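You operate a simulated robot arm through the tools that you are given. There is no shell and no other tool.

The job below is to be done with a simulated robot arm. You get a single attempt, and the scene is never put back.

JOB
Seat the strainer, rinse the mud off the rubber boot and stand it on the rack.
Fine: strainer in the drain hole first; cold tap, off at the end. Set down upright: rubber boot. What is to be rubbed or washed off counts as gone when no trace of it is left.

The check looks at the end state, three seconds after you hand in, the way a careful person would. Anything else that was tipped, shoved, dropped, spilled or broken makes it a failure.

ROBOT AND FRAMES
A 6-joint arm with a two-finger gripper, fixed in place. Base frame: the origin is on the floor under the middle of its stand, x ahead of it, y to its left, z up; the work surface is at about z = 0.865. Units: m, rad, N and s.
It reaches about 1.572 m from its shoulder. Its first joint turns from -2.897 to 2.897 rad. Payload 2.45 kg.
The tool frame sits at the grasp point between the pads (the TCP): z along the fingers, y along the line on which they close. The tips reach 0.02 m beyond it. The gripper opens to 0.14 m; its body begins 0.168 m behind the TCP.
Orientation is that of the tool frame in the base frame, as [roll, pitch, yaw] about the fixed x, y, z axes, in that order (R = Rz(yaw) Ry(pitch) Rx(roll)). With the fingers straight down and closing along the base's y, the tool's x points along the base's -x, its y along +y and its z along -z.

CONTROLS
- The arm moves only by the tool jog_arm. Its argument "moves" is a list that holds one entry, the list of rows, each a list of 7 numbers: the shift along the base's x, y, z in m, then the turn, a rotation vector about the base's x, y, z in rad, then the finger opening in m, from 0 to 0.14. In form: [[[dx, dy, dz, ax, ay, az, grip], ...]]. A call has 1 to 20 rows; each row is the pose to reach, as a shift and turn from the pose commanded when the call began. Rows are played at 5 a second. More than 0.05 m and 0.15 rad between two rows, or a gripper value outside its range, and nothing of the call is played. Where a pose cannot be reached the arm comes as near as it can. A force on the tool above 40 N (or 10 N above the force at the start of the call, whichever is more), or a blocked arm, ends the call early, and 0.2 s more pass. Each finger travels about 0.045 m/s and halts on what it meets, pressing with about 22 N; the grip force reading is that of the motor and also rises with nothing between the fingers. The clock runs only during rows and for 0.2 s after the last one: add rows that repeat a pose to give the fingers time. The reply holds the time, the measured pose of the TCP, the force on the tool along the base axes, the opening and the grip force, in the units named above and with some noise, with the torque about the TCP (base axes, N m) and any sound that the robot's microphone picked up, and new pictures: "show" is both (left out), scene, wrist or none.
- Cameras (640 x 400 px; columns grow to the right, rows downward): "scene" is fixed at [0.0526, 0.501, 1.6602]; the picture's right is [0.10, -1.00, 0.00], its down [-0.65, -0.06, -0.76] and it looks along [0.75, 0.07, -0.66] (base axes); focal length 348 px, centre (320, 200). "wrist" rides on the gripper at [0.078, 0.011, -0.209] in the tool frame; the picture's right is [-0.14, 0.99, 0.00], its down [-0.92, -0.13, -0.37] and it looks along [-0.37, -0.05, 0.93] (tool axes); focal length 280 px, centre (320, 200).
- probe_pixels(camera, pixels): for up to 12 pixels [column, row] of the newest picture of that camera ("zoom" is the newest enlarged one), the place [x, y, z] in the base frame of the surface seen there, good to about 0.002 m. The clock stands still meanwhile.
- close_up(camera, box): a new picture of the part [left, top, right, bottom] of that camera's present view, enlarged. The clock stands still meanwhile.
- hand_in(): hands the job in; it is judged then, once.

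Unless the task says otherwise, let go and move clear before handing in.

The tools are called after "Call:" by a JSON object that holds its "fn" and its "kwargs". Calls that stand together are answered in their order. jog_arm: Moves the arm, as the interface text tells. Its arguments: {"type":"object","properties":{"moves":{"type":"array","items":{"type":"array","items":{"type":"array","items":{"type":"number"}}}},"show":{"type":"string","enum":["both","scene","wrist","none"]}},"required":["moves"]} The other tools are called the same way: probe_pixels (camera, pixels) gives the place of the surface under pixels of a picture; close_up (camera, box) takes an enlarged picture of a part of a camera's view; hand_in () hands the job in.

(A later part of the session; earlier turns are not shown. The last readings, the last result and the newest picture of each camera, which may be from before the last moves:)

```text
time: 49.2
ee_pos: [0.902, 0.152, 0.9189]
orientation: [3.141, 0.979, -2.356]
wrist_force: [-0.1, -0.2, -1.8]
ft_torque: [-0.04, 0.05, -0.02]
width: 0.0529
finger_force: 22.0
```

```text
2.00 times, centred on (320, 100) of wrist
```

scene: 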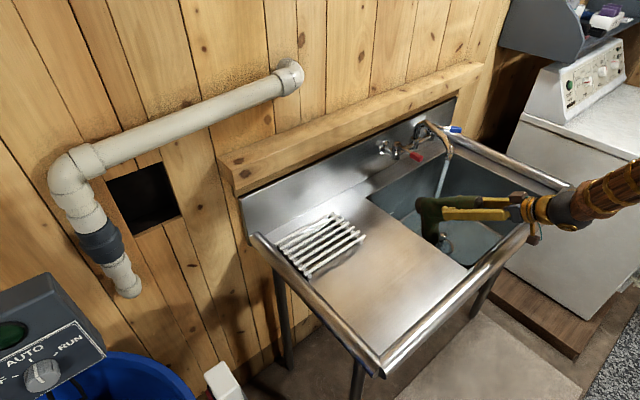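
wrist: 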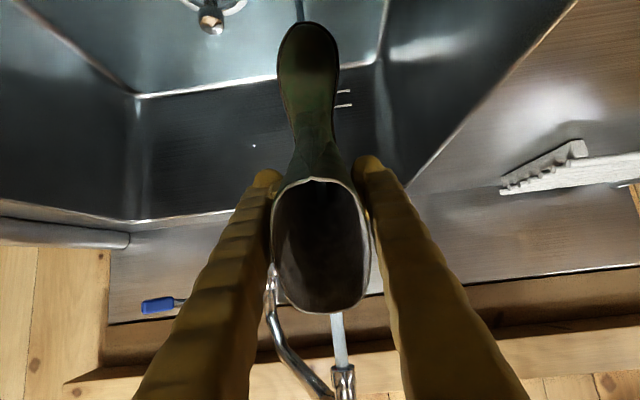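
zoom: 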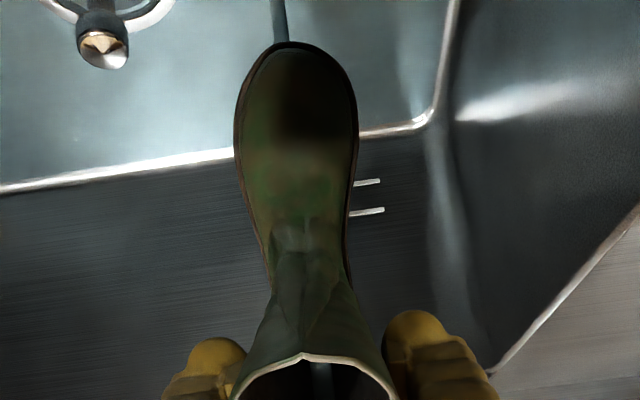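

Most of the shaft and foot has gone green with faint brown left, and the toe hangs clear above the strainer knob. I'll sweep the boot's back to and fro and sideways under the stream.

Call:
{"fn": "jog_arm", "kwargs": {"moves": [[[0.0141, 0.0141, 0, 0, 0, 0, 0.02], [0.0318, 0.0106, 0, 0, 0, 0, 0.02], [0.0106, -0.0106, 0, 0, 0, 0, 0.02], [-0.0106, -0.0318, 0, 0, 0, 0, 0.02], [-0.0389, -0.0601, 0, 0, 0, 0, 0.02], [-0.0495, -0.0495, 0, 0, 0, 0, 0.02], [-0.0601, -0.0389, 0, 0, 0, 0, 0.02], [-0.0318, -0.0106, 0, 0, 0, 0, 0.02], [-0.0106, 0.0106, 0, 0, 0, 0, 0.02], [0.0106, 0.0318, 0, 0, 0, 0, 0.02], [0.0318, 0.053, 0, 0, 0, 0, 0.02], [0.0424, 0.0424, 0, 0, 0, 0, 0.02], [0.053, 0.0318, 0, 0, 0, 0, 0.02], [0.0424, 0.0424, 0, 0, 0, 0, 0.02], [0.0212, 0.0212, 0, 0, 0, 0, 0.02], [0, 0, 0, 0, 0, 0, 0.02]]]}}

Call:
{"fn": "close_up", "kwargs": {"camera": "scene", "box": [405, 185, 485, 250]}}

Call:
{"fn": "close_up", "kwargs": {"camera": "wrist", "box": [250, 0, 390, 200]}}

```text
time: 52.6
ee_pos: [0.9027, 0.1512, 0.9187]
orientation: [3.141, 0.98, -2.356]
wrist_force: [1.2, 0.8, -1.0]
ft_torque: [-0.08, 0.04, 0.03]
width: 0.0525
finger_force: 21.8
```

scene: 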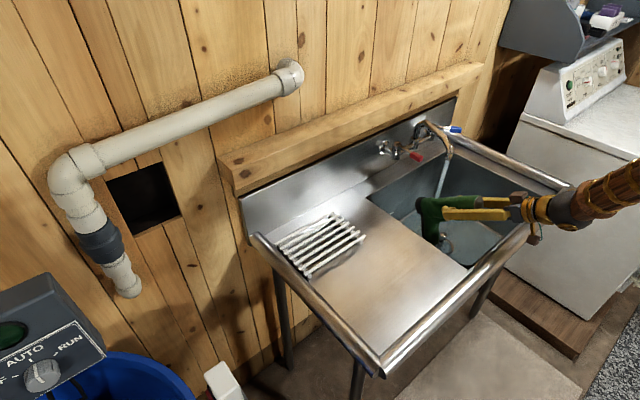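
wrist: 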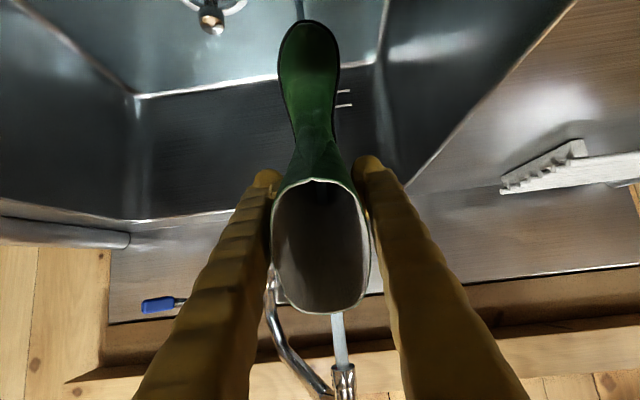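

```text
6.15 times, centred on (445, 218) of scene
```

zoom: 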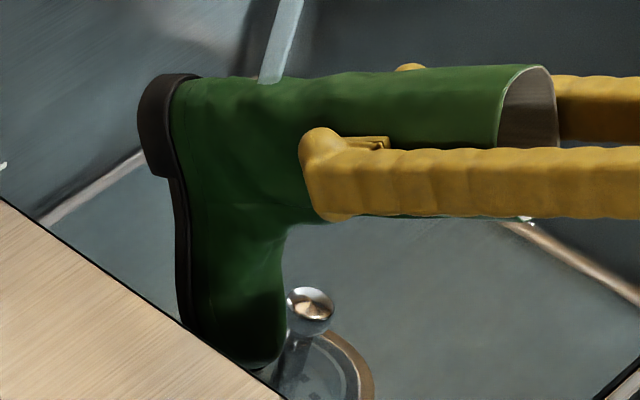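

```text
2.00 times, centred on (320, 100) of wrist
```

zoom: 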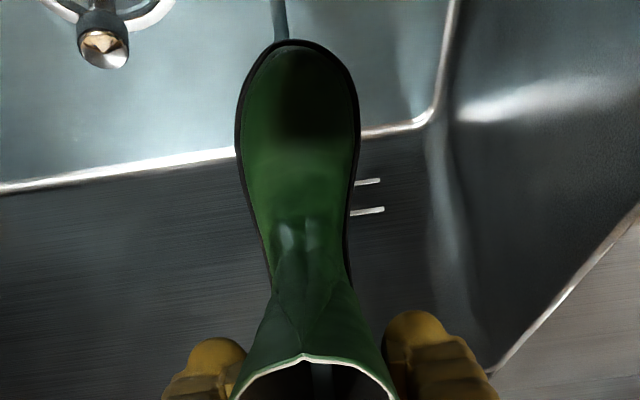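

The boot is now uniformly green with a dark sole; no brown shows in either zoom. I'll rinse a few seconds more for margin, sweeping the same range and the heel and sole edge.

Call:
{"fn": "jog_arm", "kwargs": {"moves": [[[0.0141, 0.0141, 0, 0, 0, 0, 0.02], [0.0318, 0.0106, 0, 0, 0, 0, 0.02], [0.0106, -0.0106, 0, 0, 0, 0, 0.02], [-0.0106, -0.0318, 0, 0, 0, 0, 0.02], [-0.0389, -0.0601, 0, 0, 0, 0, 0.02], [-0.0495, -0.0495, 0, 0, 0, 0, 0.02], [-0.0601, -0.0389, 0, 0, 0, 0, 0.02], [-0.0495, -0.0495, 0, 0, 0, 0, 0.02], [-0.0495, -0.0495, 0, 0, 0, 0, 0.02], [-0.0318, -0.0106, 0, 0, 0, 0, 0.02], [-0.0106, 0.0106, 0, 0, 0, 0, 0.02], [0.0106, 0.0318, 0, 0, 0, 0, 0.02], [0.0318, 0.053, 0, 0, 0, 0, 0.02], [0.0424, 0.0424, 0, 0, 0, 0, 0.02], [0.053, 0.0318, 0, 0, 0, 0, 0.02], [0.0424, 0.0424, 0, 0, 0, 0, 0.02], [0.0212, 0.0212, 0, 0, 0, 0, 0.02], [0, 0, 0, 0, 0, 0, 0.02]]]}}

Call:
{"fn": "close_up", "kwargs": {"camera": "scene", "box": [405, 185, 485, 250]}}

Call:
{"fn": "close_up", "kwargs": {"camera": "wrist", "box": [250, 0, 390, 200]}}

```text
time: 56.4
ee_pos: [0.9016, 0.1514, 0.9199]
orientation: [3.141, 0.978, -2.356]
wrist_force: [-0.1, 0.0, -1.8]
ft_torque: [-0.08, 0.07, 0.02]
width: 0.0525
finger_force: 22.2
```

scene: 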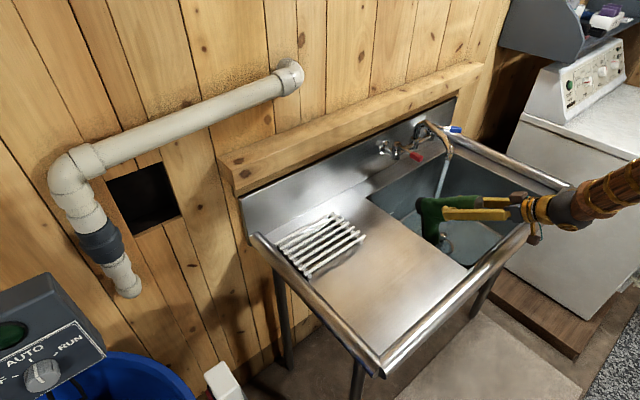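
wrist: 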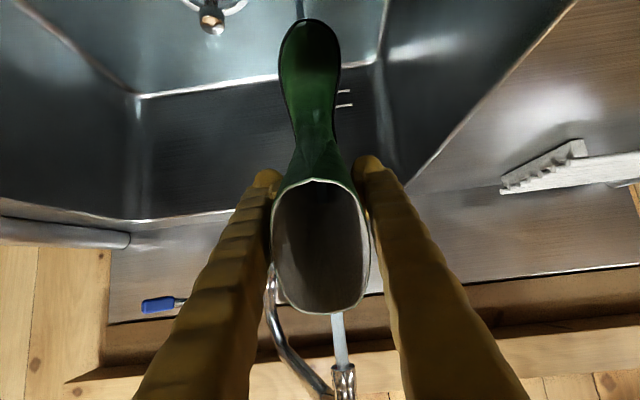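

```text
6.15 times, centred on (445, 218) of scene
```

zoom: 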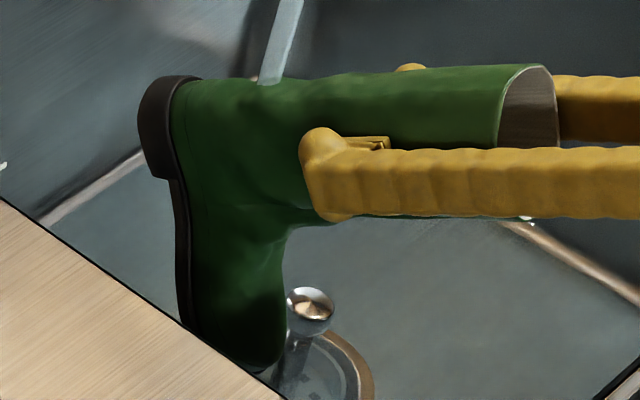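

```text
2.00 times, centred on (320, 100) of wrist
```

zoom: 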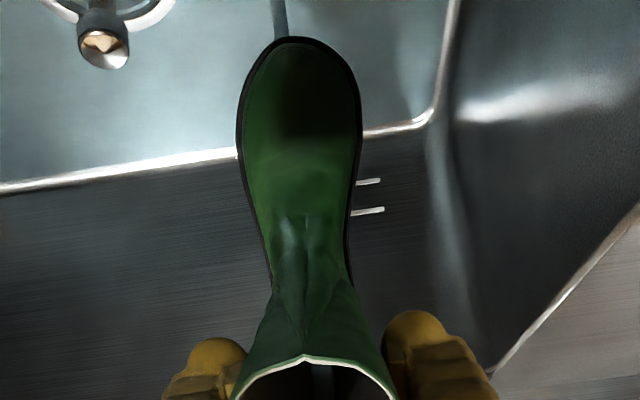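

Both zooms show clean green rubber with no brown left. I'll slide the boot sideways away from the spout within the basin, raise it and stand it upright there so that drips fall into the sink.

Call:
{"fn": "jog_arm", "kwargs": {"moves": [[[0.0, 0.0, 0.015, 0, 0, 0, 0.02], [0.028, -0.028, 0.015, 0, 0, 0, 0.02], [0.056, -0.056, 0.02, 0, 0, 0, 0.02], [0.085, -0.085, 0.03, 0, 0, 0, 0.02], [0.113, -0.113, 0.05, 0, 0, 0, 0.02], [0.135, -0.135, 0.08, 0, 0, 0, 0.02], [0.135, -0.135, 0.12, 0, 0, 0, 0.02], [0.135, -0.135, 0.16, -0.09, 0.09, 0, 0.02], [0.135, -0.135, 0.2, -0.18, 0.18, 0, 0.02], [0.135, -0.135, 0.24, -0.27, 0.27, 0, 0.02], [0.135, -0.135, 0.26, -0.36, 0.36, 0, 0.02], [0.135, -0.135, 0.26, -0.45, 0.45, 0, 0.02], [0.135, -0.135, 0.26, -0.54, 0.54, 0, 0.02], [0.135, -0.135, 0.26, -0.62, 0.62, 0, 0.02], [0.135, -0.135, 0.26, -0.693, 0.693, 0, 0.02], [0.135, -0.135, 0.26, -0.693, 0.693, 0, 0.02]]]}}

Call:
{"fn": "close_up", "kwargs": {"camera": "wrist", "box": [230, 0, 410, 320]}}

Call:
{"fn": "close_up", "kwargs": {"camera": "scene", "box": [420, 60, 580, 240]}}

```text
time: 59.8
ee_pos: [1.0369, 0.0155, 1.1797]
orientation: [-3.141, -0.003, -2.356]
wrist_force: [-0.5, -0.9, -2.4]
ft_torque: [0.03, -0.07, 0.0]
width: 0.0525
finger_force: 21.5
```

scene: 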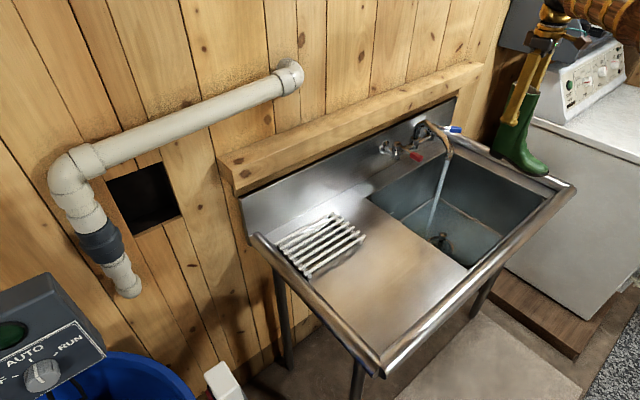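
wrist: 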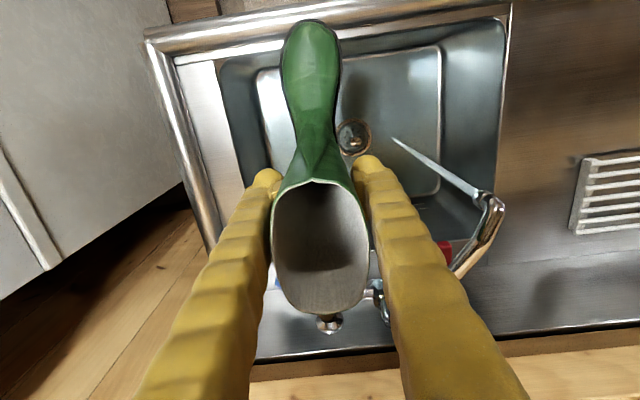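

```text
1.25 times, centred on (320, 160) of wrist
```

zoom: 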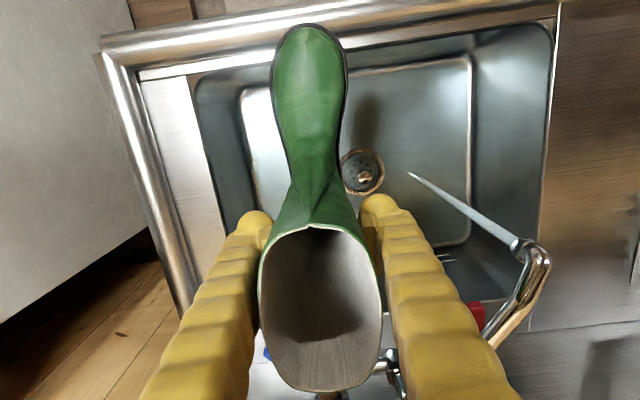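

```text
2.22 times, centred on (500, 150) of scene
```

zoom: 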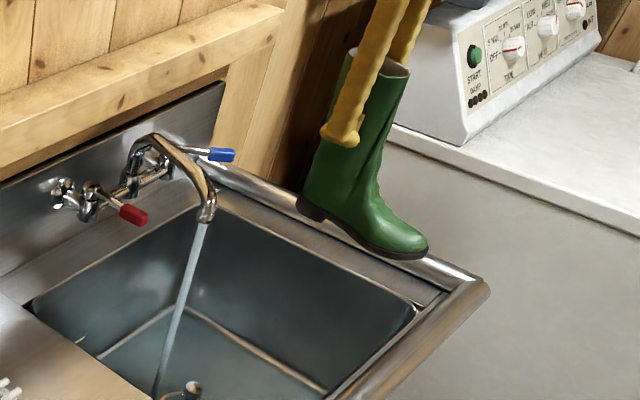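

The boot hangs upright and bright green over the basin, and its inside is a plain grey lining. I'll zoom in on the surface to be sure there's no trace left.

Call:
{"fn": "close_up", "kwargs": {"camera": "scene", "box": [485, 75, 555, 185]}}

Call:
{"fn": "close_up", "kwargs": {"camera": "wrist", "box": [260, 10, 370, 110]}}

Call:
{"fn": "close_up", "kwargs": {"camera": "wrist", "box": [260, 100, 390, 200]}}

```text
3.64 times, centred on (520, 130) of scene
```

zoom: 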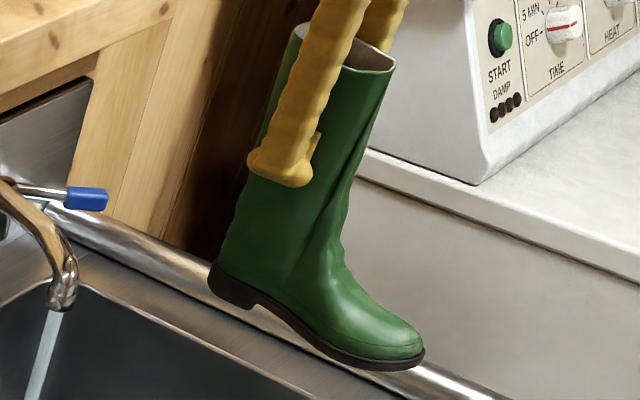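

```text
4.00 times, centred on (315, 60) of wrist
```

zoom: 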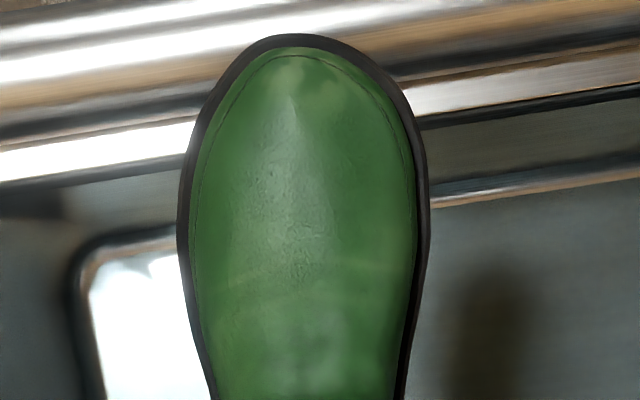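

```text
4.00 times, centred on (325, 150) of wrist
```

zoom: 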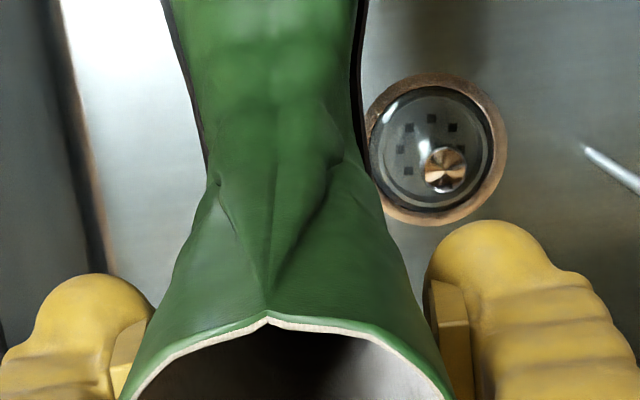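

Toe, instep and the near side are spotless. I'll raise it a bit and turn it about the vertical to show the far side to the scene camera.

Call:
{"fn": "jog_arm", "kwargs": {"moves": [[[-0.01, 0, 0.04, 0, 0, 0, 0.02], [-0.02, 0, 0.08, 0, 0, -0.14, 0.02], [-0.03, -0.01, 0.08, 0, 0, -0.28, 0.02], [-0.04, -0.02, 0.08, 0, 0, -0.42, 0.02], [-0.04, -0.02, 0.08, 0, 0, -0.56, 0.02], [-0.04, -0.02, 0.08, 0, 0, -0.7, 0.02], [-0.04, -0.02, 0.08, 0, 0, -0.84, 0.02], [-0.04, -0.02, 0.08, 0, 0, -0.98, 0.02], [-0.04, -0.02, 0.08, 0, 0, -1.12, 0.02], [-0.04, -0.02, 0.08, 0, 0, -1.26, 0.02], [-0.04, -0.02, 0.08, 0, 0, -1.4, 0.02], [-0.04, -0.02, 0.08, 0, 0, -1.54, 0.02], [-0.04, -0.02, 0.08, 0, 0, -1.68, 0.02], [-0.04, -0.02, 0.08, 0, 0, -1.82, 0.02], [-0.04, -0.02, 0.08, 0, 0, -1.96, 0.02]]], "show": "scene"}}

Call:
{"fn": "close_up", "kwargs": {"camera": "scene", "box": [450, 30, 570, 190]}}

```text
time: 63.0
ee_pos: [0.9976, -0.005, 1.2598]
orientation: [3.141, -0.001, 1.964]
wrist_force: [-1.1, -0.3, -0.5]
ft_torque: [-0.03, 0.0, 0.02]
width: 0.0528
finger_force: 22.1
```

scene: 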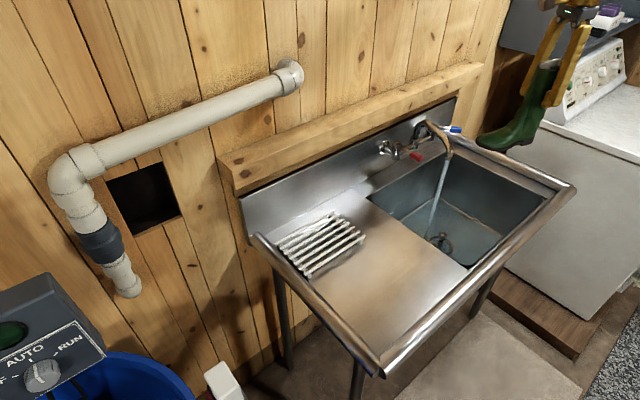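

```text
2.50 times, centred on (510, 110) of scene
```

zoom: 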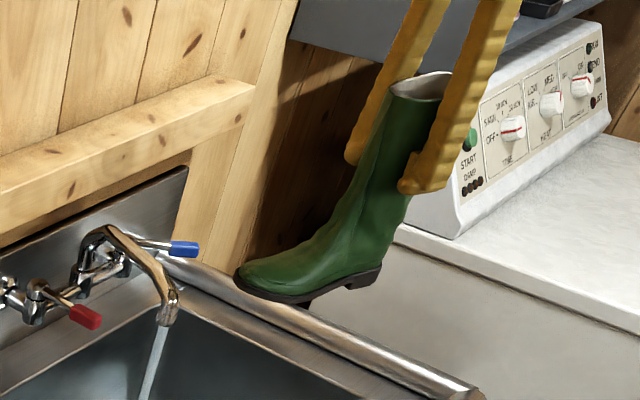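

The far side is clean too. I'll check the sole by tilting the boot over the basin so its underside faces the scene camera.

Call:
{"fn": "jog_arm", "kwargs": {"moves": [[[-0.03, 0.01, 0.03, 0, 0, 0, 0.02], [-0.06, 0.03, 0.06, 0.05, 0.085, 0, 0.02], [-0.09, 0.04, 0.08, 0.12, 0.2, 0, 0.02], [-0.12, 0.05, 0.1, 0.19, 0.31, 0, 0.02], [-0.13, 0.06, 0.1, 0.26, 0.42, 0, 0.02], [-0.13, 0.06, 0.1, 0.33, 0.535, 0, 0.02], [-0.13, 0.06, 0.1, 0.4, 0.65, 0, 0.02], [-0.13, 0.06, 0.1, 0.47, 0.765, 0, 0.02], [-0.13, 0.06, 0.1, 0.54, 0.88, 0, 0.02], [-0.13, 0.06, 0.1, 0.61, 0.99, 0, 0.02], [-0.13, 0.06, 0.1, 0.61, 0.99, 0, 0.02]]], "show": "scene"}}

Call:
{"fn": "close_up", "kwargs": {"camera": "scene", "box": [400, 0, 560, 180]}}

```text
time: 65.4
ee_pos: [0.7471, 0.1469, 1.174]
orientation: [-2.436, -0.805, 1.589]
wrist_force: [-0.7, 0.4, -2.5]
ft_torque: [-0.08, -0.08, 0.03]
width: 0.0525
finger_force: 21.7
out of reach, approached as far as the arm can: row 4, 5, 6, 7, 8, 9, 10, 11
```

scene: 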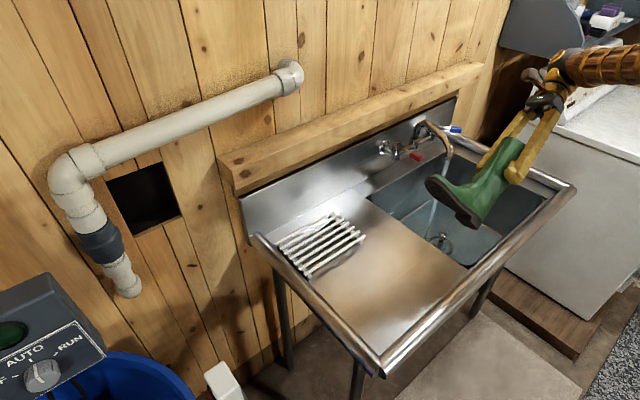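

```text
2.22 times, centred on (480, 90) of scene
```

zoom: 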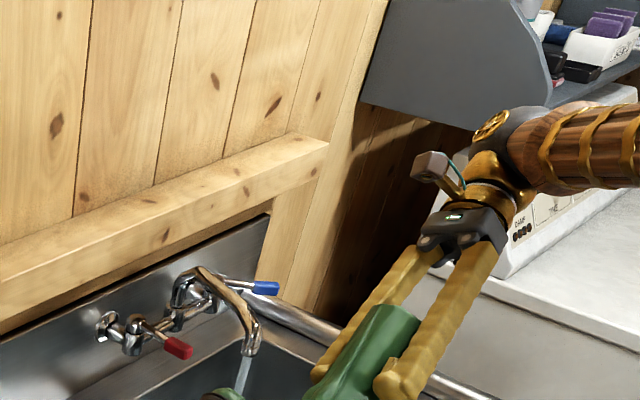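

The arm fell short of the asked pose and drew the boot nearer, at TCP (0.747,0.147,1.174), so I must mind the spout. I'll zoom on the boot, whose sole now faces left.

Call:
{"fn": "close_up", "kwargs": {"camera": "scene", "box": [410, 120, 540, 240]}}

Call:
{"fn": "probe_pixels", "kwargs": {"camera": "scene", "pixels": [[428, 182], [440, 195], [460, 210], [470, 222], [490, 195], [447, 155]]}}

```text
3.33 times, centred on (475, 180) of scene
```

zoom: 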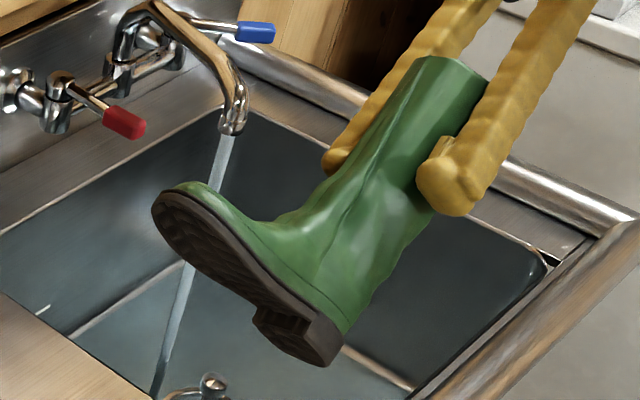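

```text
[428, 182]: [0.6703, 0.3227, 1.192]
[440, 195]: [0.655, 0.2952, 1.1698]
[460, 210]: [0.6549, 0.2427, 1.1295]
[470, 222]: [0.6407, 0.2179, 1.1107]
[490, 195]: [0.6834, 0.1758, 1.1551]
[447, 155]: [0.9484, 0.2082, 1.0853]
```

The sole's tread is clean and dark as well. I'll stand the boot upright again in place while raising it, then carry it to the rack.

Call:
{"fn": "jog_arm", "kwargs": {"moves": [[[0, 0, 0.02, -0.08, -0.0985, 0, 0.02], [0, 0, 0.04, -0.16, -0.197, 0, 0.02], [0, 0, 0.06, -0.24, -0.2955, 0, 0.02], [0, 0, 0.08, -0.32, -0.394, 0, 0.02], [0, 0, 0.08, -0.4, -0.4925, 0, 0.02], [0, 0, 0.08, -0.48, -0.591, 0, 0.02], [0, 0, 0.08, -0.56, -0.6895, 0, 0.02], [0, 0, 0.08, -0.642, -0.788, 0, 0.02], [0, 0, 0.08, -0.642, -0.788, 0, 0.02]]]}}

```text
time: 67.4
ee_pos: [0.7452, 0.146, 1.2576]
orientation: [3.14, 0.002, 1.9]
wrist_force: [-0.7, 0.2, -0.9]
ft_torque: [-0.05, 0.01, 0.03]
width: 0.0525
finger_force: 22.6
```

scene: 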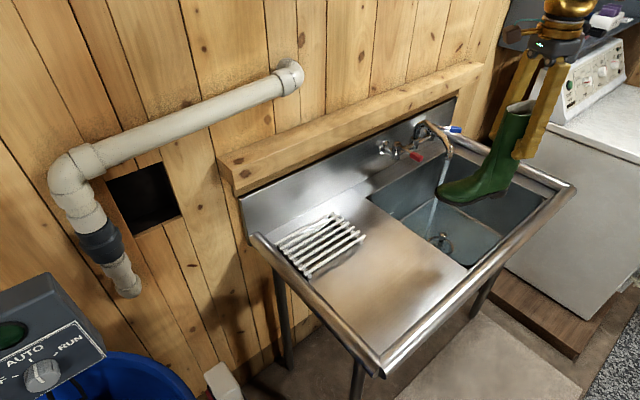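
wrist: 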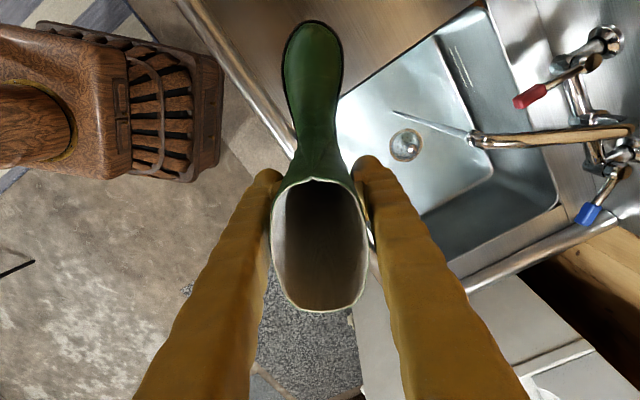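

The boot is vertical again, toe pointing at about 109°. I'll turn it back to toe-to-front and carry it above the rack.

Call:
{"fn": "jog_arm", "kwargs": {"moves": [[[0, 0.0, 0, 0, 0, 0.14, 0.02], [0, 0.02, 0, 0, 0, 0.28, 0.02], [0, 0.05, 0, 0, 0, 0.42, 0.02], [0, 0.085, 0, 0, 0, 0.56, 0.02], [0, 0.12, 0, 0, 0, 0.7, 0.02], [0.0, 0.155, 0, 0, 0, 0.84, 0.02], [0.0, 0.19, 0, 0, 0, 0.98, 0.02], [0.0, 0.225, 0, 0, 0, 1.12, 0.02], [0.005, 0.26, 0, 0, 0, 1.26, 0.02], [0.01, 0.295, 0, 0, 0, 1.4, 0.02], [0.015, 0.33, 0, 0, 0, 1.54, 0.02], [0.02, 0.365, 0, 0, 0, 1.68, 0.02], [0.025, 0.4, 0, 0, 0, 1.82, 0.02], [0.03, 0.43, 0, 0, 0, 1.95, 0.02], [0.032, 0.4515, 0, 0, 0, 2.027, 0.02], [0.032, 0.4515, 0, 0, 0, 2.027, 0.02]]]}}

Call:
{"fn": "close_up", "kwargs": {"camera": "scene", "box": [250, 60, 420, 280]}}

```text
time: 70.8
ee_pos: [0.7761, 0.5971, 1.259]
orientation: [3.141, 0.004, -2.352]
wrist_force: [-0.6, -0.2, -1.5]
ft_torque: [0.06, -0.06, -0.02]
width: 0.0523
finger_force: 22.5
```

scene: 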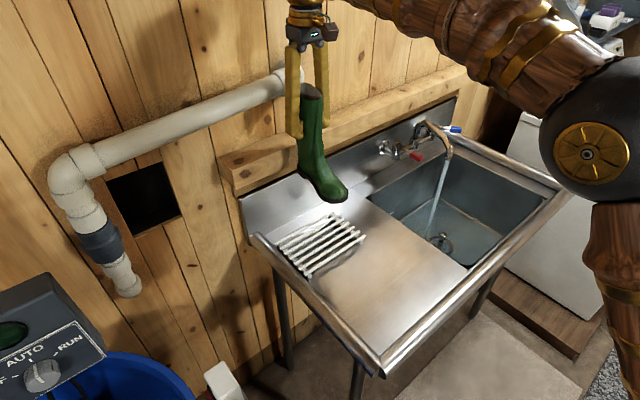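
wrist: 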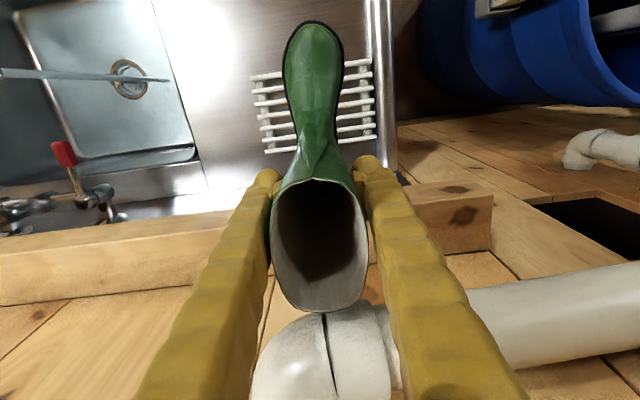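

```text
1.82 times, centred on (335, 170) of scene
```

zoom: 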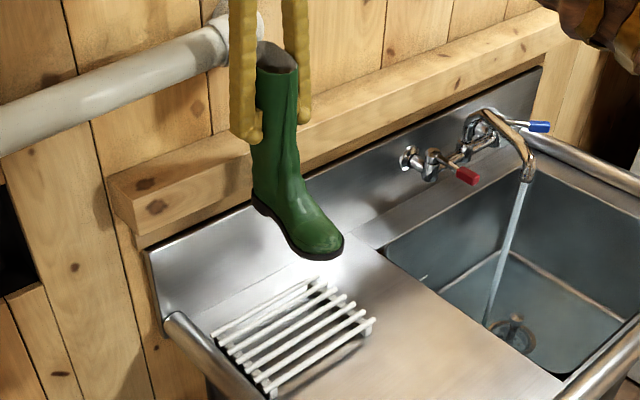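

The boot is above the rack, upright. I'll probe its sole line to find the heel and toe positions and check that it's level.

Call:
{"fn": "close_up", "kwargs": {"camera": "scene", "box": [285, 140, 365, 215]}}

Call:
{"fn": "probe_pixels", "kwargs": {"camera": "scene", "pixels": [[346, 193], [299, 171], [330, 201], [318, 191], [306, 179], [340, 199], [302, 168], [313, 185]]}}

Call:
{"fn": "probe_pixels", "kwargs": {"camera": "wrist", "pixels": [[315, 22], [285, 70], [343, 70], [290, 110], [339, 110], [367, 62], [367, 133], [266, 148], [258, 85]]}}

```text
5.33 times, centred on (325, 178) of scene
```

zoom: 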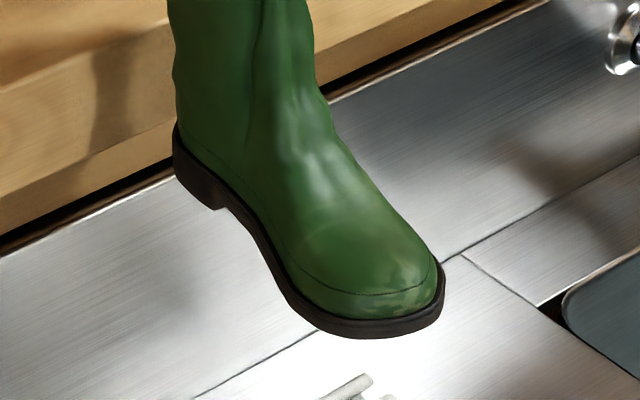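

```text
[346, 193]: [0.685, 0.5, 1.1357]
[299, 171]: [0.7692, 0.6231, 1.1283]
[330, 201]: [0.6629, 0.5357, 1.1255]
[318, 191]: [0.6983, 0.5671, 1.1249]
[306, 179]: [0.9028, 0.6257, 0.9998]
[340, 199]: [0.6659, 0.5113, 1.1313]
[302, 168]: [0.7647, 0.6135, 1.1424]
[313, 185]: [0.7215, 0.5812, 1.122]
```

```text
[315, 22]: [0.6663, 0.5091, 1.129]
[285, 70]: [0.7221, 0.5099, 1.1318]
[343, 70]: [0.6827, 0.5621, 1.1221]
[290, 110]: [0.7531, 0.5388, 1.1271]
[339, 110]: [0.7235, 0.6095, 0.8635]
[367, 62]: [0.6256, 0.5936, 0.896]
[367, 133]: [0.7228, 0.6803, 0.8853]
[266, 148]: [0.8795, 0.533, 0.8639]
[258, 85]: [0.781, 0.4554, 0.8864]
```

The boot is level; toe tip at (0.666,0.510) and heel near v≈1.0, so shifting 0.009 m back centres it on the rack. I'll lower it to about 2 cm above the bars.

Call:
{"fn": "jog_arm", "kwargs": {"moves": [[[0.003, 0.003, -0.03, 0, 0, 0, 0.02], [0.0064, 0.0064, -0.07, 0, 0, 0, 0.02], [0.0064, 0.0064, -0.11, 0, 0, 0, 0.02], [0.0064, 0.0064, -0.15, 0, 0, 0, 0.02], [0.0064, 0.0064, -0.18, 0, 0, 0, 0.02], [0.0064, 0.0064, -0.195, 0, 0, 0, 0.02], [0.0064, 0.0064, -0.195, 0, 0, 0, 0.02]]]}}

Call:
{"fn": "close_up", "kwargs": {"camera": "scene", "box": [260, 140, 400, 290]}}

Call:
{"fn": "close_up", "kwargs": {"camera": "wrist", "box": [200, 0, 430, 200]}}

```text
time: 72.4
ee_pos: [0.7829, 0.6037, 1.0629]
orientation: [3.141, 0.004, -2.355]
wrist_force: [-0.1, -0.9, -1.5]
ft_torque: [0.05, -0.06, 0.0]
width: 0.0522
finger_force: 22.2
```

scene: 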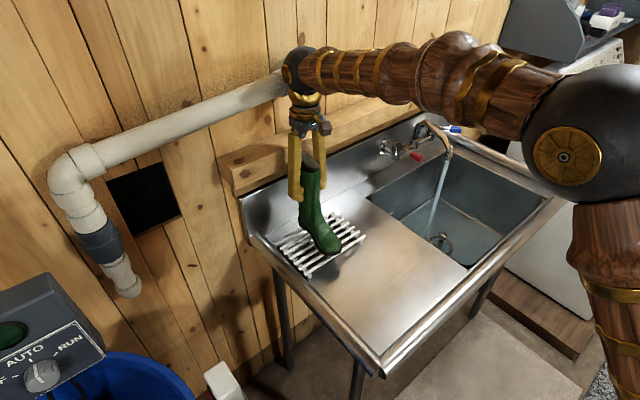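
wrist: 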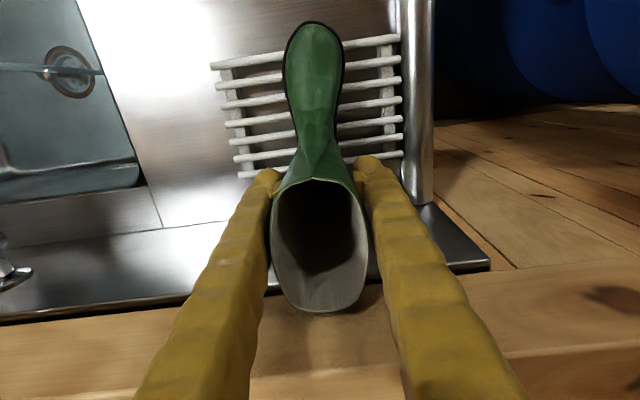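

```text
2.67 times, centred on (330, 215) of scene
```

zoom: 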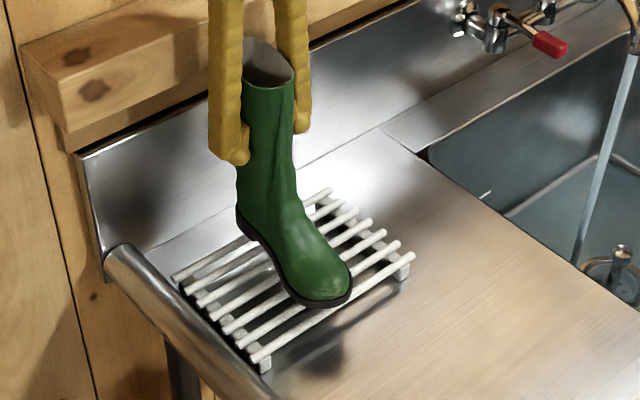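

```text
2.00 times, centred on (315, 100) of wrist
```

zoom: 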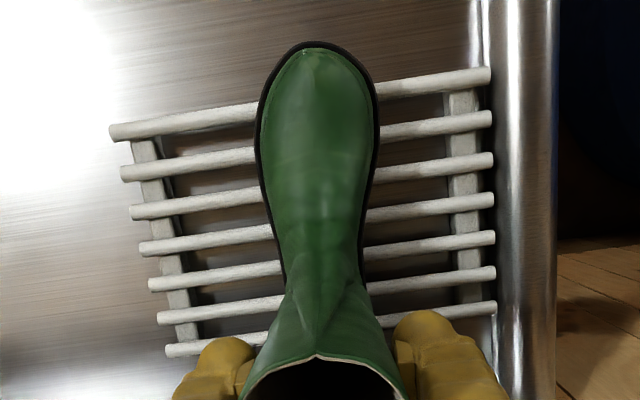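

The boot sits centred over the bars, about 2 cm above them. I'll lower in small steps until contact.

Call:
{"fn": "jog_arm", "kwargs": {"moves": [[[0, 0, -0.006, 0, 0, 0, 0.02], [0, 0, -0.012, 0, 0, 0, 0.02], [0, 0, -0.016, 0, 0, 0, 0.02], [0, 0, -0.018, 0, 0, 0, 0.02], [0, 0, -0.02, 0, 0, 0, 0.02], [0, 0, -0.021, 0, 0, 0, 0.02], [0, 0, -0.021, 0, 0, 0, 0.02]]]}}

Call:
{"fn": "close_up", "kwargs": {"camera": "scene", "box": [270, 180, 380, 290]}}

```text
time: 74.0
ee_pos: [0.7837, 0.6035, 1.0426]
orientation: [-3.141, 0.005, -2.356]
wrist_force: [3.7, 6.8, 14.2]
ft_torque: [-0.37, 0.1, 0.06]
width: 0.052
finger_force: 22.1
```

scene: 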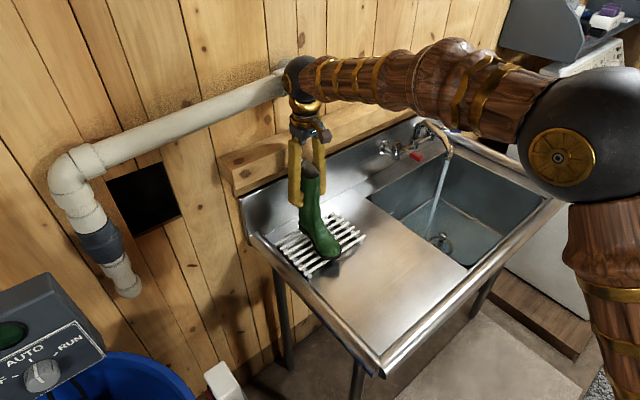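
wrist: 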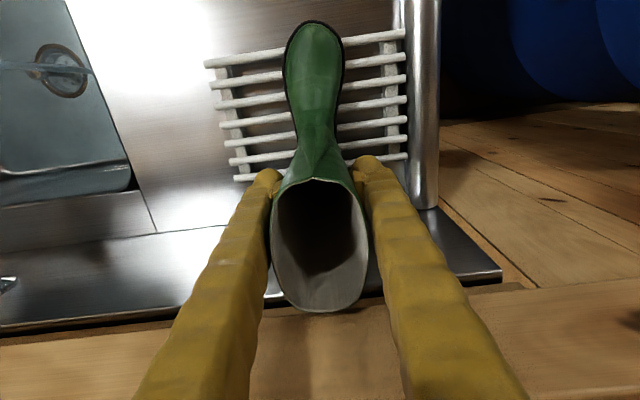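

```text
3.64 times, centred on (325, 235) of scene
```

zoom: 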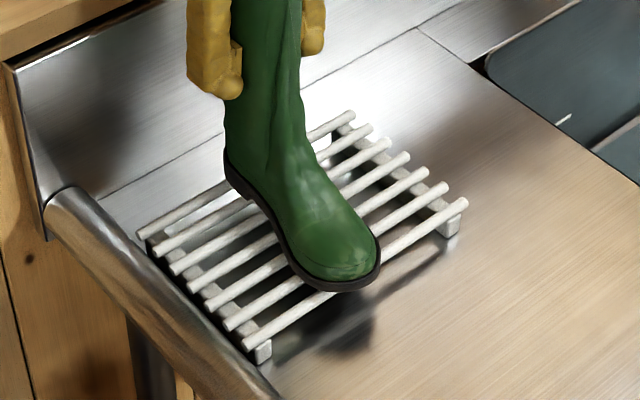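

Contact: about +14 N up with some push toward the wall, and the boot rests on the bars. I'll ease off 2 mm and read the force before releasing.

Call:
{"fn": "jog_arm", "kwargs": {"moves": [[[0, 0, 0.001, 0, 0, 0, 0.02], [0, 0, 0.002, 0, 0, 0, 0.02], [0, 0, 0.002, 0, 0, 0, 0.02]]]}}

Call:
{"fn": "close_up", "kwargs": {"camera": "scene", "box": [290, 200, 360, 270]}}

```text
time: 74.8
ee_pos: [0.7828, 0.6039, 1.0445]
orientation: [3.139, 0.001, -2.356]
wrist_force: [0.0, 0.4, -2.3]
ft_torque: [0.06, -0.03, -0.01]
width: 0.0522
finger_force: 22.2
```

scene: 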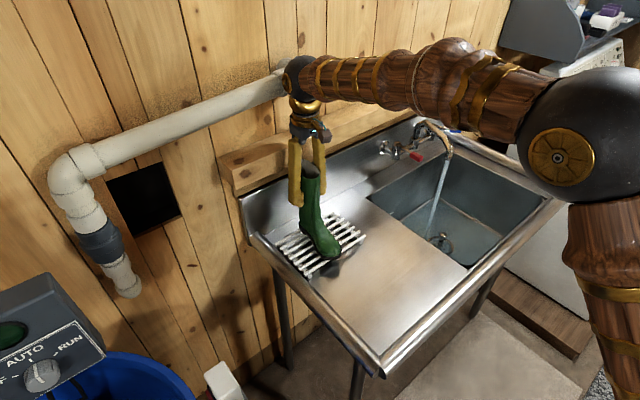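
wrist: 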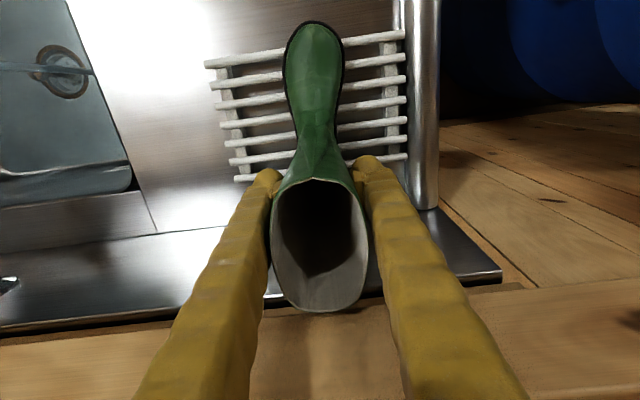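

```text
5.71 times, centred on (325, 235) of scene
```

zoom: 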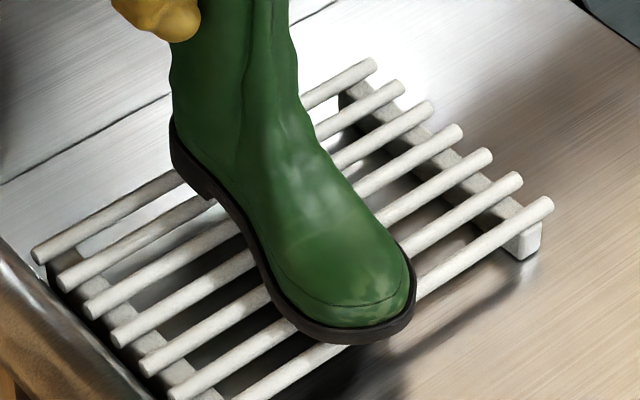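

At this height the boot just hangs free again (−2.3 N); the zoom shows the heel's front edge right on the second-to-last bar (205,200). I'll lift slightly, shift 8 mm toward the sink's front so the heel fully covers two bars, and lower again.

Call:
{"fn": "jog_arm", "kwargs": {"moves": [[[0, 0, 0.006, 0, 0, 0, 0.02], [-0.0057, -0.0057, 0.006, 0, 0, 0, 0.02], [-0.0057, -0.0057, 0.003, 0, 0, 0, 0.02], [-0.0057, -0.0057, 0.0, 0, 0, 0, 0.02], [-0.0057, -0.0057, -0.001, 0, 0, 0, 0.02], [-0.0057, -0.0057, -0.0018, 0, 0, 0, 0.02], [-0.0057, -0.0057, -0.0018, 0, 0, 0, 0.02]]]}}

Call:
{"fn": "close_up", "kwargs": {"camera": "scene", "box": [290, 200, 360, 270]}}

```text
time: 76.4
ee_pos: [0.7768, 0.5979, 1.0436]
orientation: [3.139, 0.004, -2.356]
wrist_force: [1.1, 1.8, 6.8]
ft_torque: [-0.27, 0.08, 0.09]
width: 0.0522
finger_force: 22.4
```

scene: 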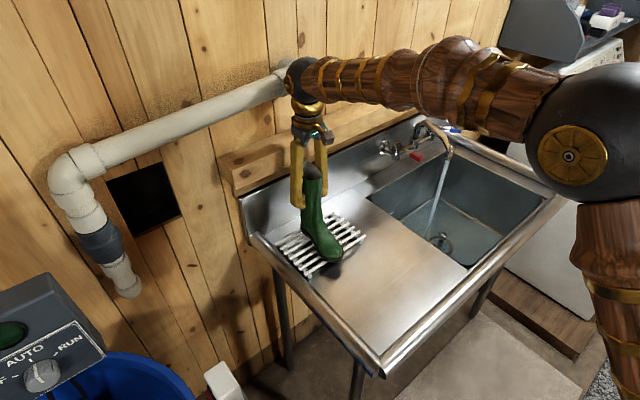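
wrist: 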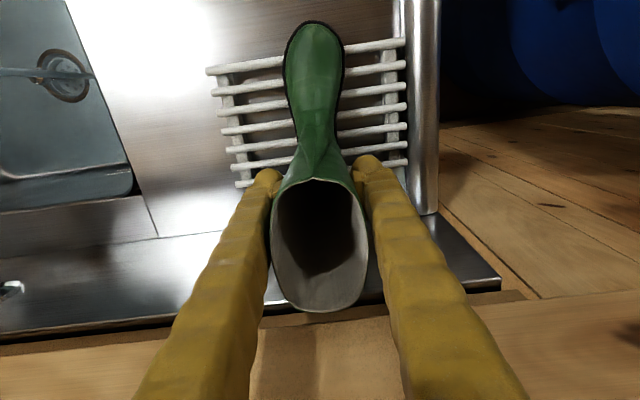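

```text
5.71 times, centred on (325, 235) of scene
```

zoom: 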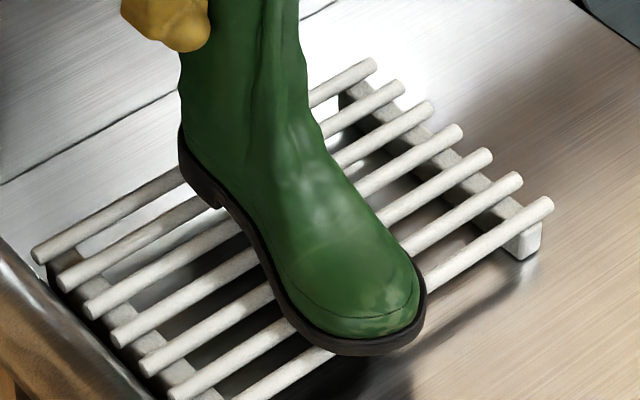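

The boot rests with about 9 N on the bars, heel over the last two bars. I'll ease off half a millimetre and open the fingers slowly.

Call:
{"fn": "jog_arm", "kwargs": {"moves": [[[0, 0, 0.0008, 0, 0, 0, 0.03], [0, 0, 0.0008, 0, 0, 0, 0.045], [0, 0, 0.0008, 0, 0, 0, 0.052], [0, 0, 0.0008, 0, 0, 0, 0.056], [0, 0, 0.0008, 0, 0, 0, 0.06], [0, 0, 0.0008, 0, 0, 0, 0.066], [0, 0, 0.0008, 0, 0, 0, 0.072], [0, 0, 0.0008, 0, 0, 0, 0.08], [0, 0, 0.0008, 0, 0, 0, 0.09], [0, 0, 0.0008, 0, 0, 0, 0.1], [0, 0, 0.0008, 0, 0, 0, 0.1]]]}}

Call:
{"fn": "close_up", "kwargs": {"camera": "scene", "box": [260, 140, 400, 290]}}

```text
time: 78.8
ee_pos: [0.7777, 0.5968, 1.0434]
orientation: [3.139, 0.003, -2.357]
wrist_force: [0.5, -0.4, -0.2]
ft_torque: [0.01, 0.01, 0.03]
width: 0.0996
finger_force: 0.0
```

scene: 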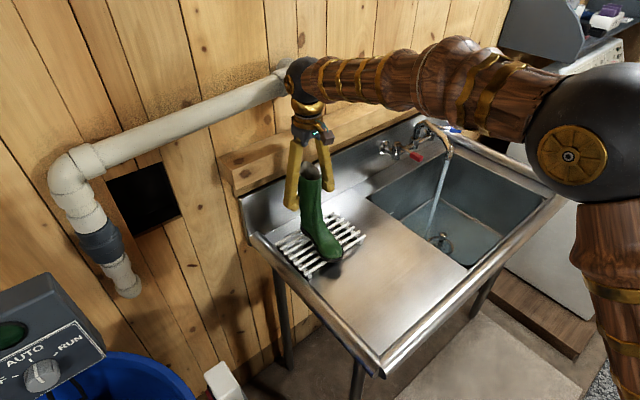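
wrist: 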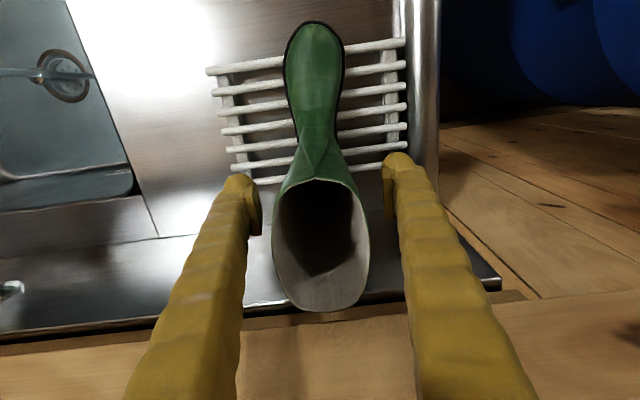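

```text
2.67 times, centred on (330, 215) of scene
```

zoom: 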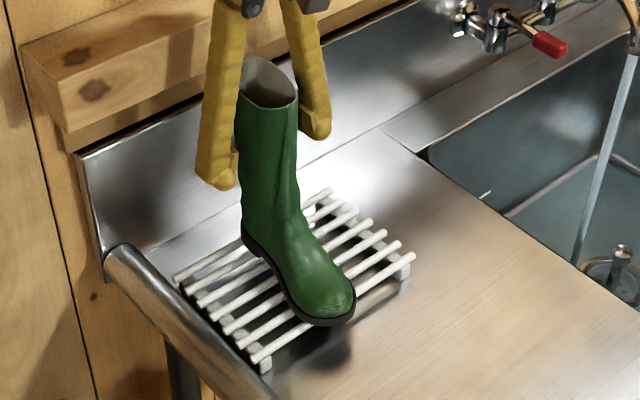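

The boot stands by itself, upright on the rack, with the fingers open at 0.1 m. I'll rise straight up away from it.

Call:
{"fn": "jog_arm", "kwargs": {"moves": [[[0, 0, 0.02, 0, 0, 0, 0.1], [0, 0, 0.05, 0, 0, 0, 0.1], [0, 0, 0.09, 0, 0, 0, 0.1], [0, 0, 0.13, 0, 0, 0, 0.1], [0, 0, 0.17, 0, 0, 0, 0.1], [0, 0, 0.21, 0, 0, 0, 0.1], [0, 0, 0.24, 0, 0, 0, 0.1], [0.0, -0.03, 0.26, 0, 0, 0, 0.09], [0.0, -0.07, 0.27, 0, 0, 0, 0.08], [0.0, -0.11, 0.27, 0, 0, 0, 0.07], [0.0, -0.15, 0.27, 0, 0, 0, 0.06], [0.0, -0.19, 0.27, 0, 0, 0, 0.06], [0.0, -0.23, 0.27, 0, 0, 0, 0.06]]]}}

Call:
{"fn": "close_up", "kwargs": {"camera": "scene", "box": [260, 140, 400, 290]}}

```text
time: 81.6
ee_pos: [0.7771, 0.3672, 1.3127]
orientation: [3.14, 0.003, -2.357]
wrist_force: [0.0, -0.4, -0.4]
ft_torque: [-0.01, 0.07, 0.02]
width: 0.0599
finger_force: 0.1
```

scene: 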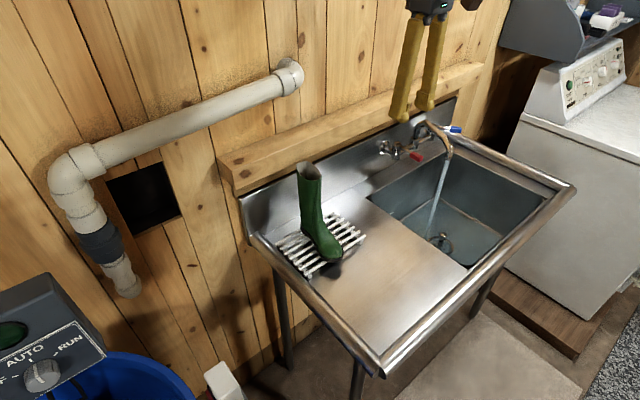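
wrist: 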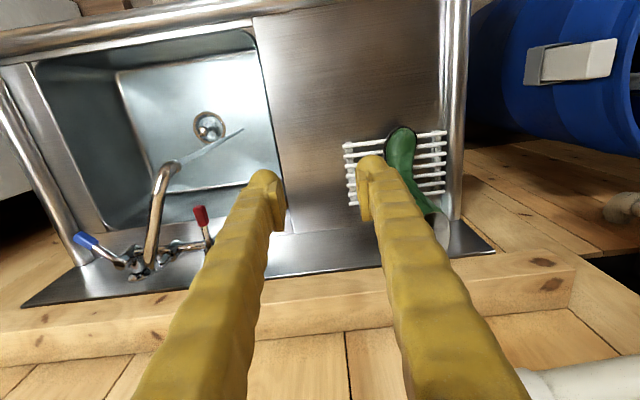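

```text
2.67 times, centred on (330, 215) of scene
```

zoom: 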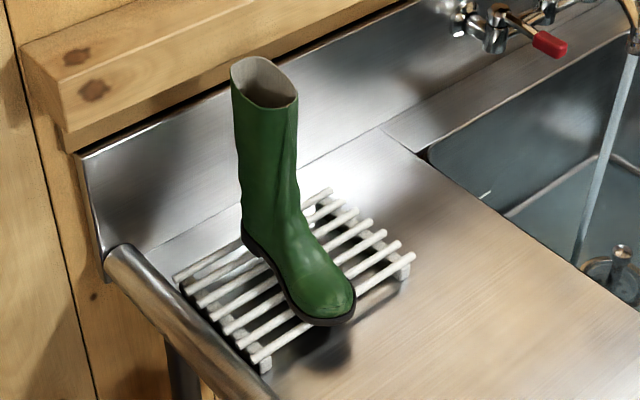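

The boot stands squarely on the rack. Next the tap must be shut; I'll probe the blue lever's present place from the wrist view (90,242).

Call:
{"fn": "probe_pixels", "kwargs": {"camera": "wrist", "pixels": [[78, 236], [88, 241], [98, 247], [110, 255], [122, 262], [132, 266]]}}

Call:
{"fn": "close_up", "kwargs": {"camera": "scene", "box": [410, 110, 480, 170]}}

Call:
{"fn": "probe_pixels", "kwargs": {"camera": "scene", "pixels": [[461, 131], [456, 129], [450, 128], [446, 126], [440, 125]]}}

```text
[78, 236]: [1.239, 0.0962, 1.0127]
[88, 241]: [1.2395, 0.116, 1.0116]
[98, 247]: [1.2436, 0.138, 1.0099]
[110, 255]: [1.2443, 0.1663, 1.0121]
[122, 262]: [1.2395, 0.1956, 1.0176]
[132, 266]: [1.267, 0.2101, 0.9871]
```

```text
6.67 times, centred on (445, 140) of scene
```

zoom: 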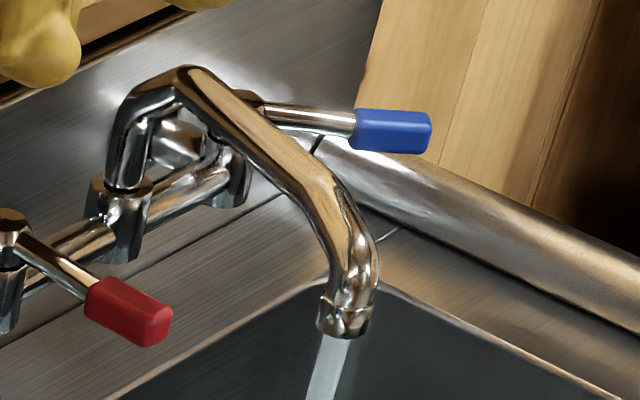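

```text
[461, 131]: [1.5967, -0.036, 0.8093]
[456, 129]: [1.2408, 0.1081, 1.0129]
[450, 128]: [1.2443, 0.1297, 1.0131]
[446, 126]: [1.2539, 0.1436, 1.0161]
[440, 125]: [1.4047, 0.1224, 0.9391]
```

The lever points along −y: handle centre about (1.2405,0.115), hub (1.245,0.188). I'll return by the same safe route in front of the spout that I used when leaving the lever.

Call:
{"fn": "jog_arm", "kwargs": {"moves": [[[0.012, -0.038, 0, 0, 0, 0.03, 0.06], [0.025, -0.077, 0, 0, 0, 0.06, 0.06], [0.038, -0.116, -0.01, 0, 0, 0.1, 0.06], [0.05, -0.155, -0.03, 0, 0, 0.14, 0.06], [0.063, -0.195, -0.05, 0, 0, 0.18, 0.06], [0.076, -0.235, -0.08, 0, 0, 0.205, 0.06], [0.088, -0.275, -0.105, 0, 0, 0.205, 0.06], [0.088, -0.275, -0.105, 0, 0, 0.205, 0.06]]], "show": "scene"}}

```text
refused: row 6 steps farther than a row can; nothing moved
```

The last command was refused for one step slightly too long. I'll use smaller steps.

Call:
{"fn": "jog_arm", "kwargs": {"moves": [[[0.012, -0.036, 0, 0, 0, 0.03, 0.06], [0.024, -0.072, -0.01, 0, 0, 0.06, 0.06], [0.036, -0.108, -0.025, 0, 0, 0.1, 0.06], [0.048, -0.144, -0.04, 0, 0, 0.14, 0.06], [0.06, -0.18, -0.055, 0, 0, 0.18, 0.06], [0.07, -0.215, -0.075, 0, 0, 0.205, 0.06], [0.08, -0.25, -0.095, 0, 0, 0.205, 0.06], [0.088, -0.275, -0.105, 0, 0, 0.205, 0.06], [0.088, -0.275, -0.105, 0, 0, 0.205, 0.06]]], "show": "scene"}}

```text
time: 83.6
ee_pos: [0.865, 0.0927, 1.2079]
orientation: [3.14, 0.004, -2.15]
wrist_force: [0.5, 1.0, 0.0]
ft_torque: [0.02, -0.05, 0.0]
width: 0.06
finger_force: 0.1
```

scene: 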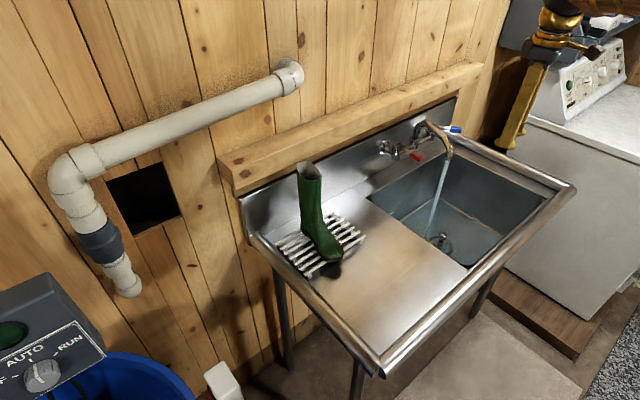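

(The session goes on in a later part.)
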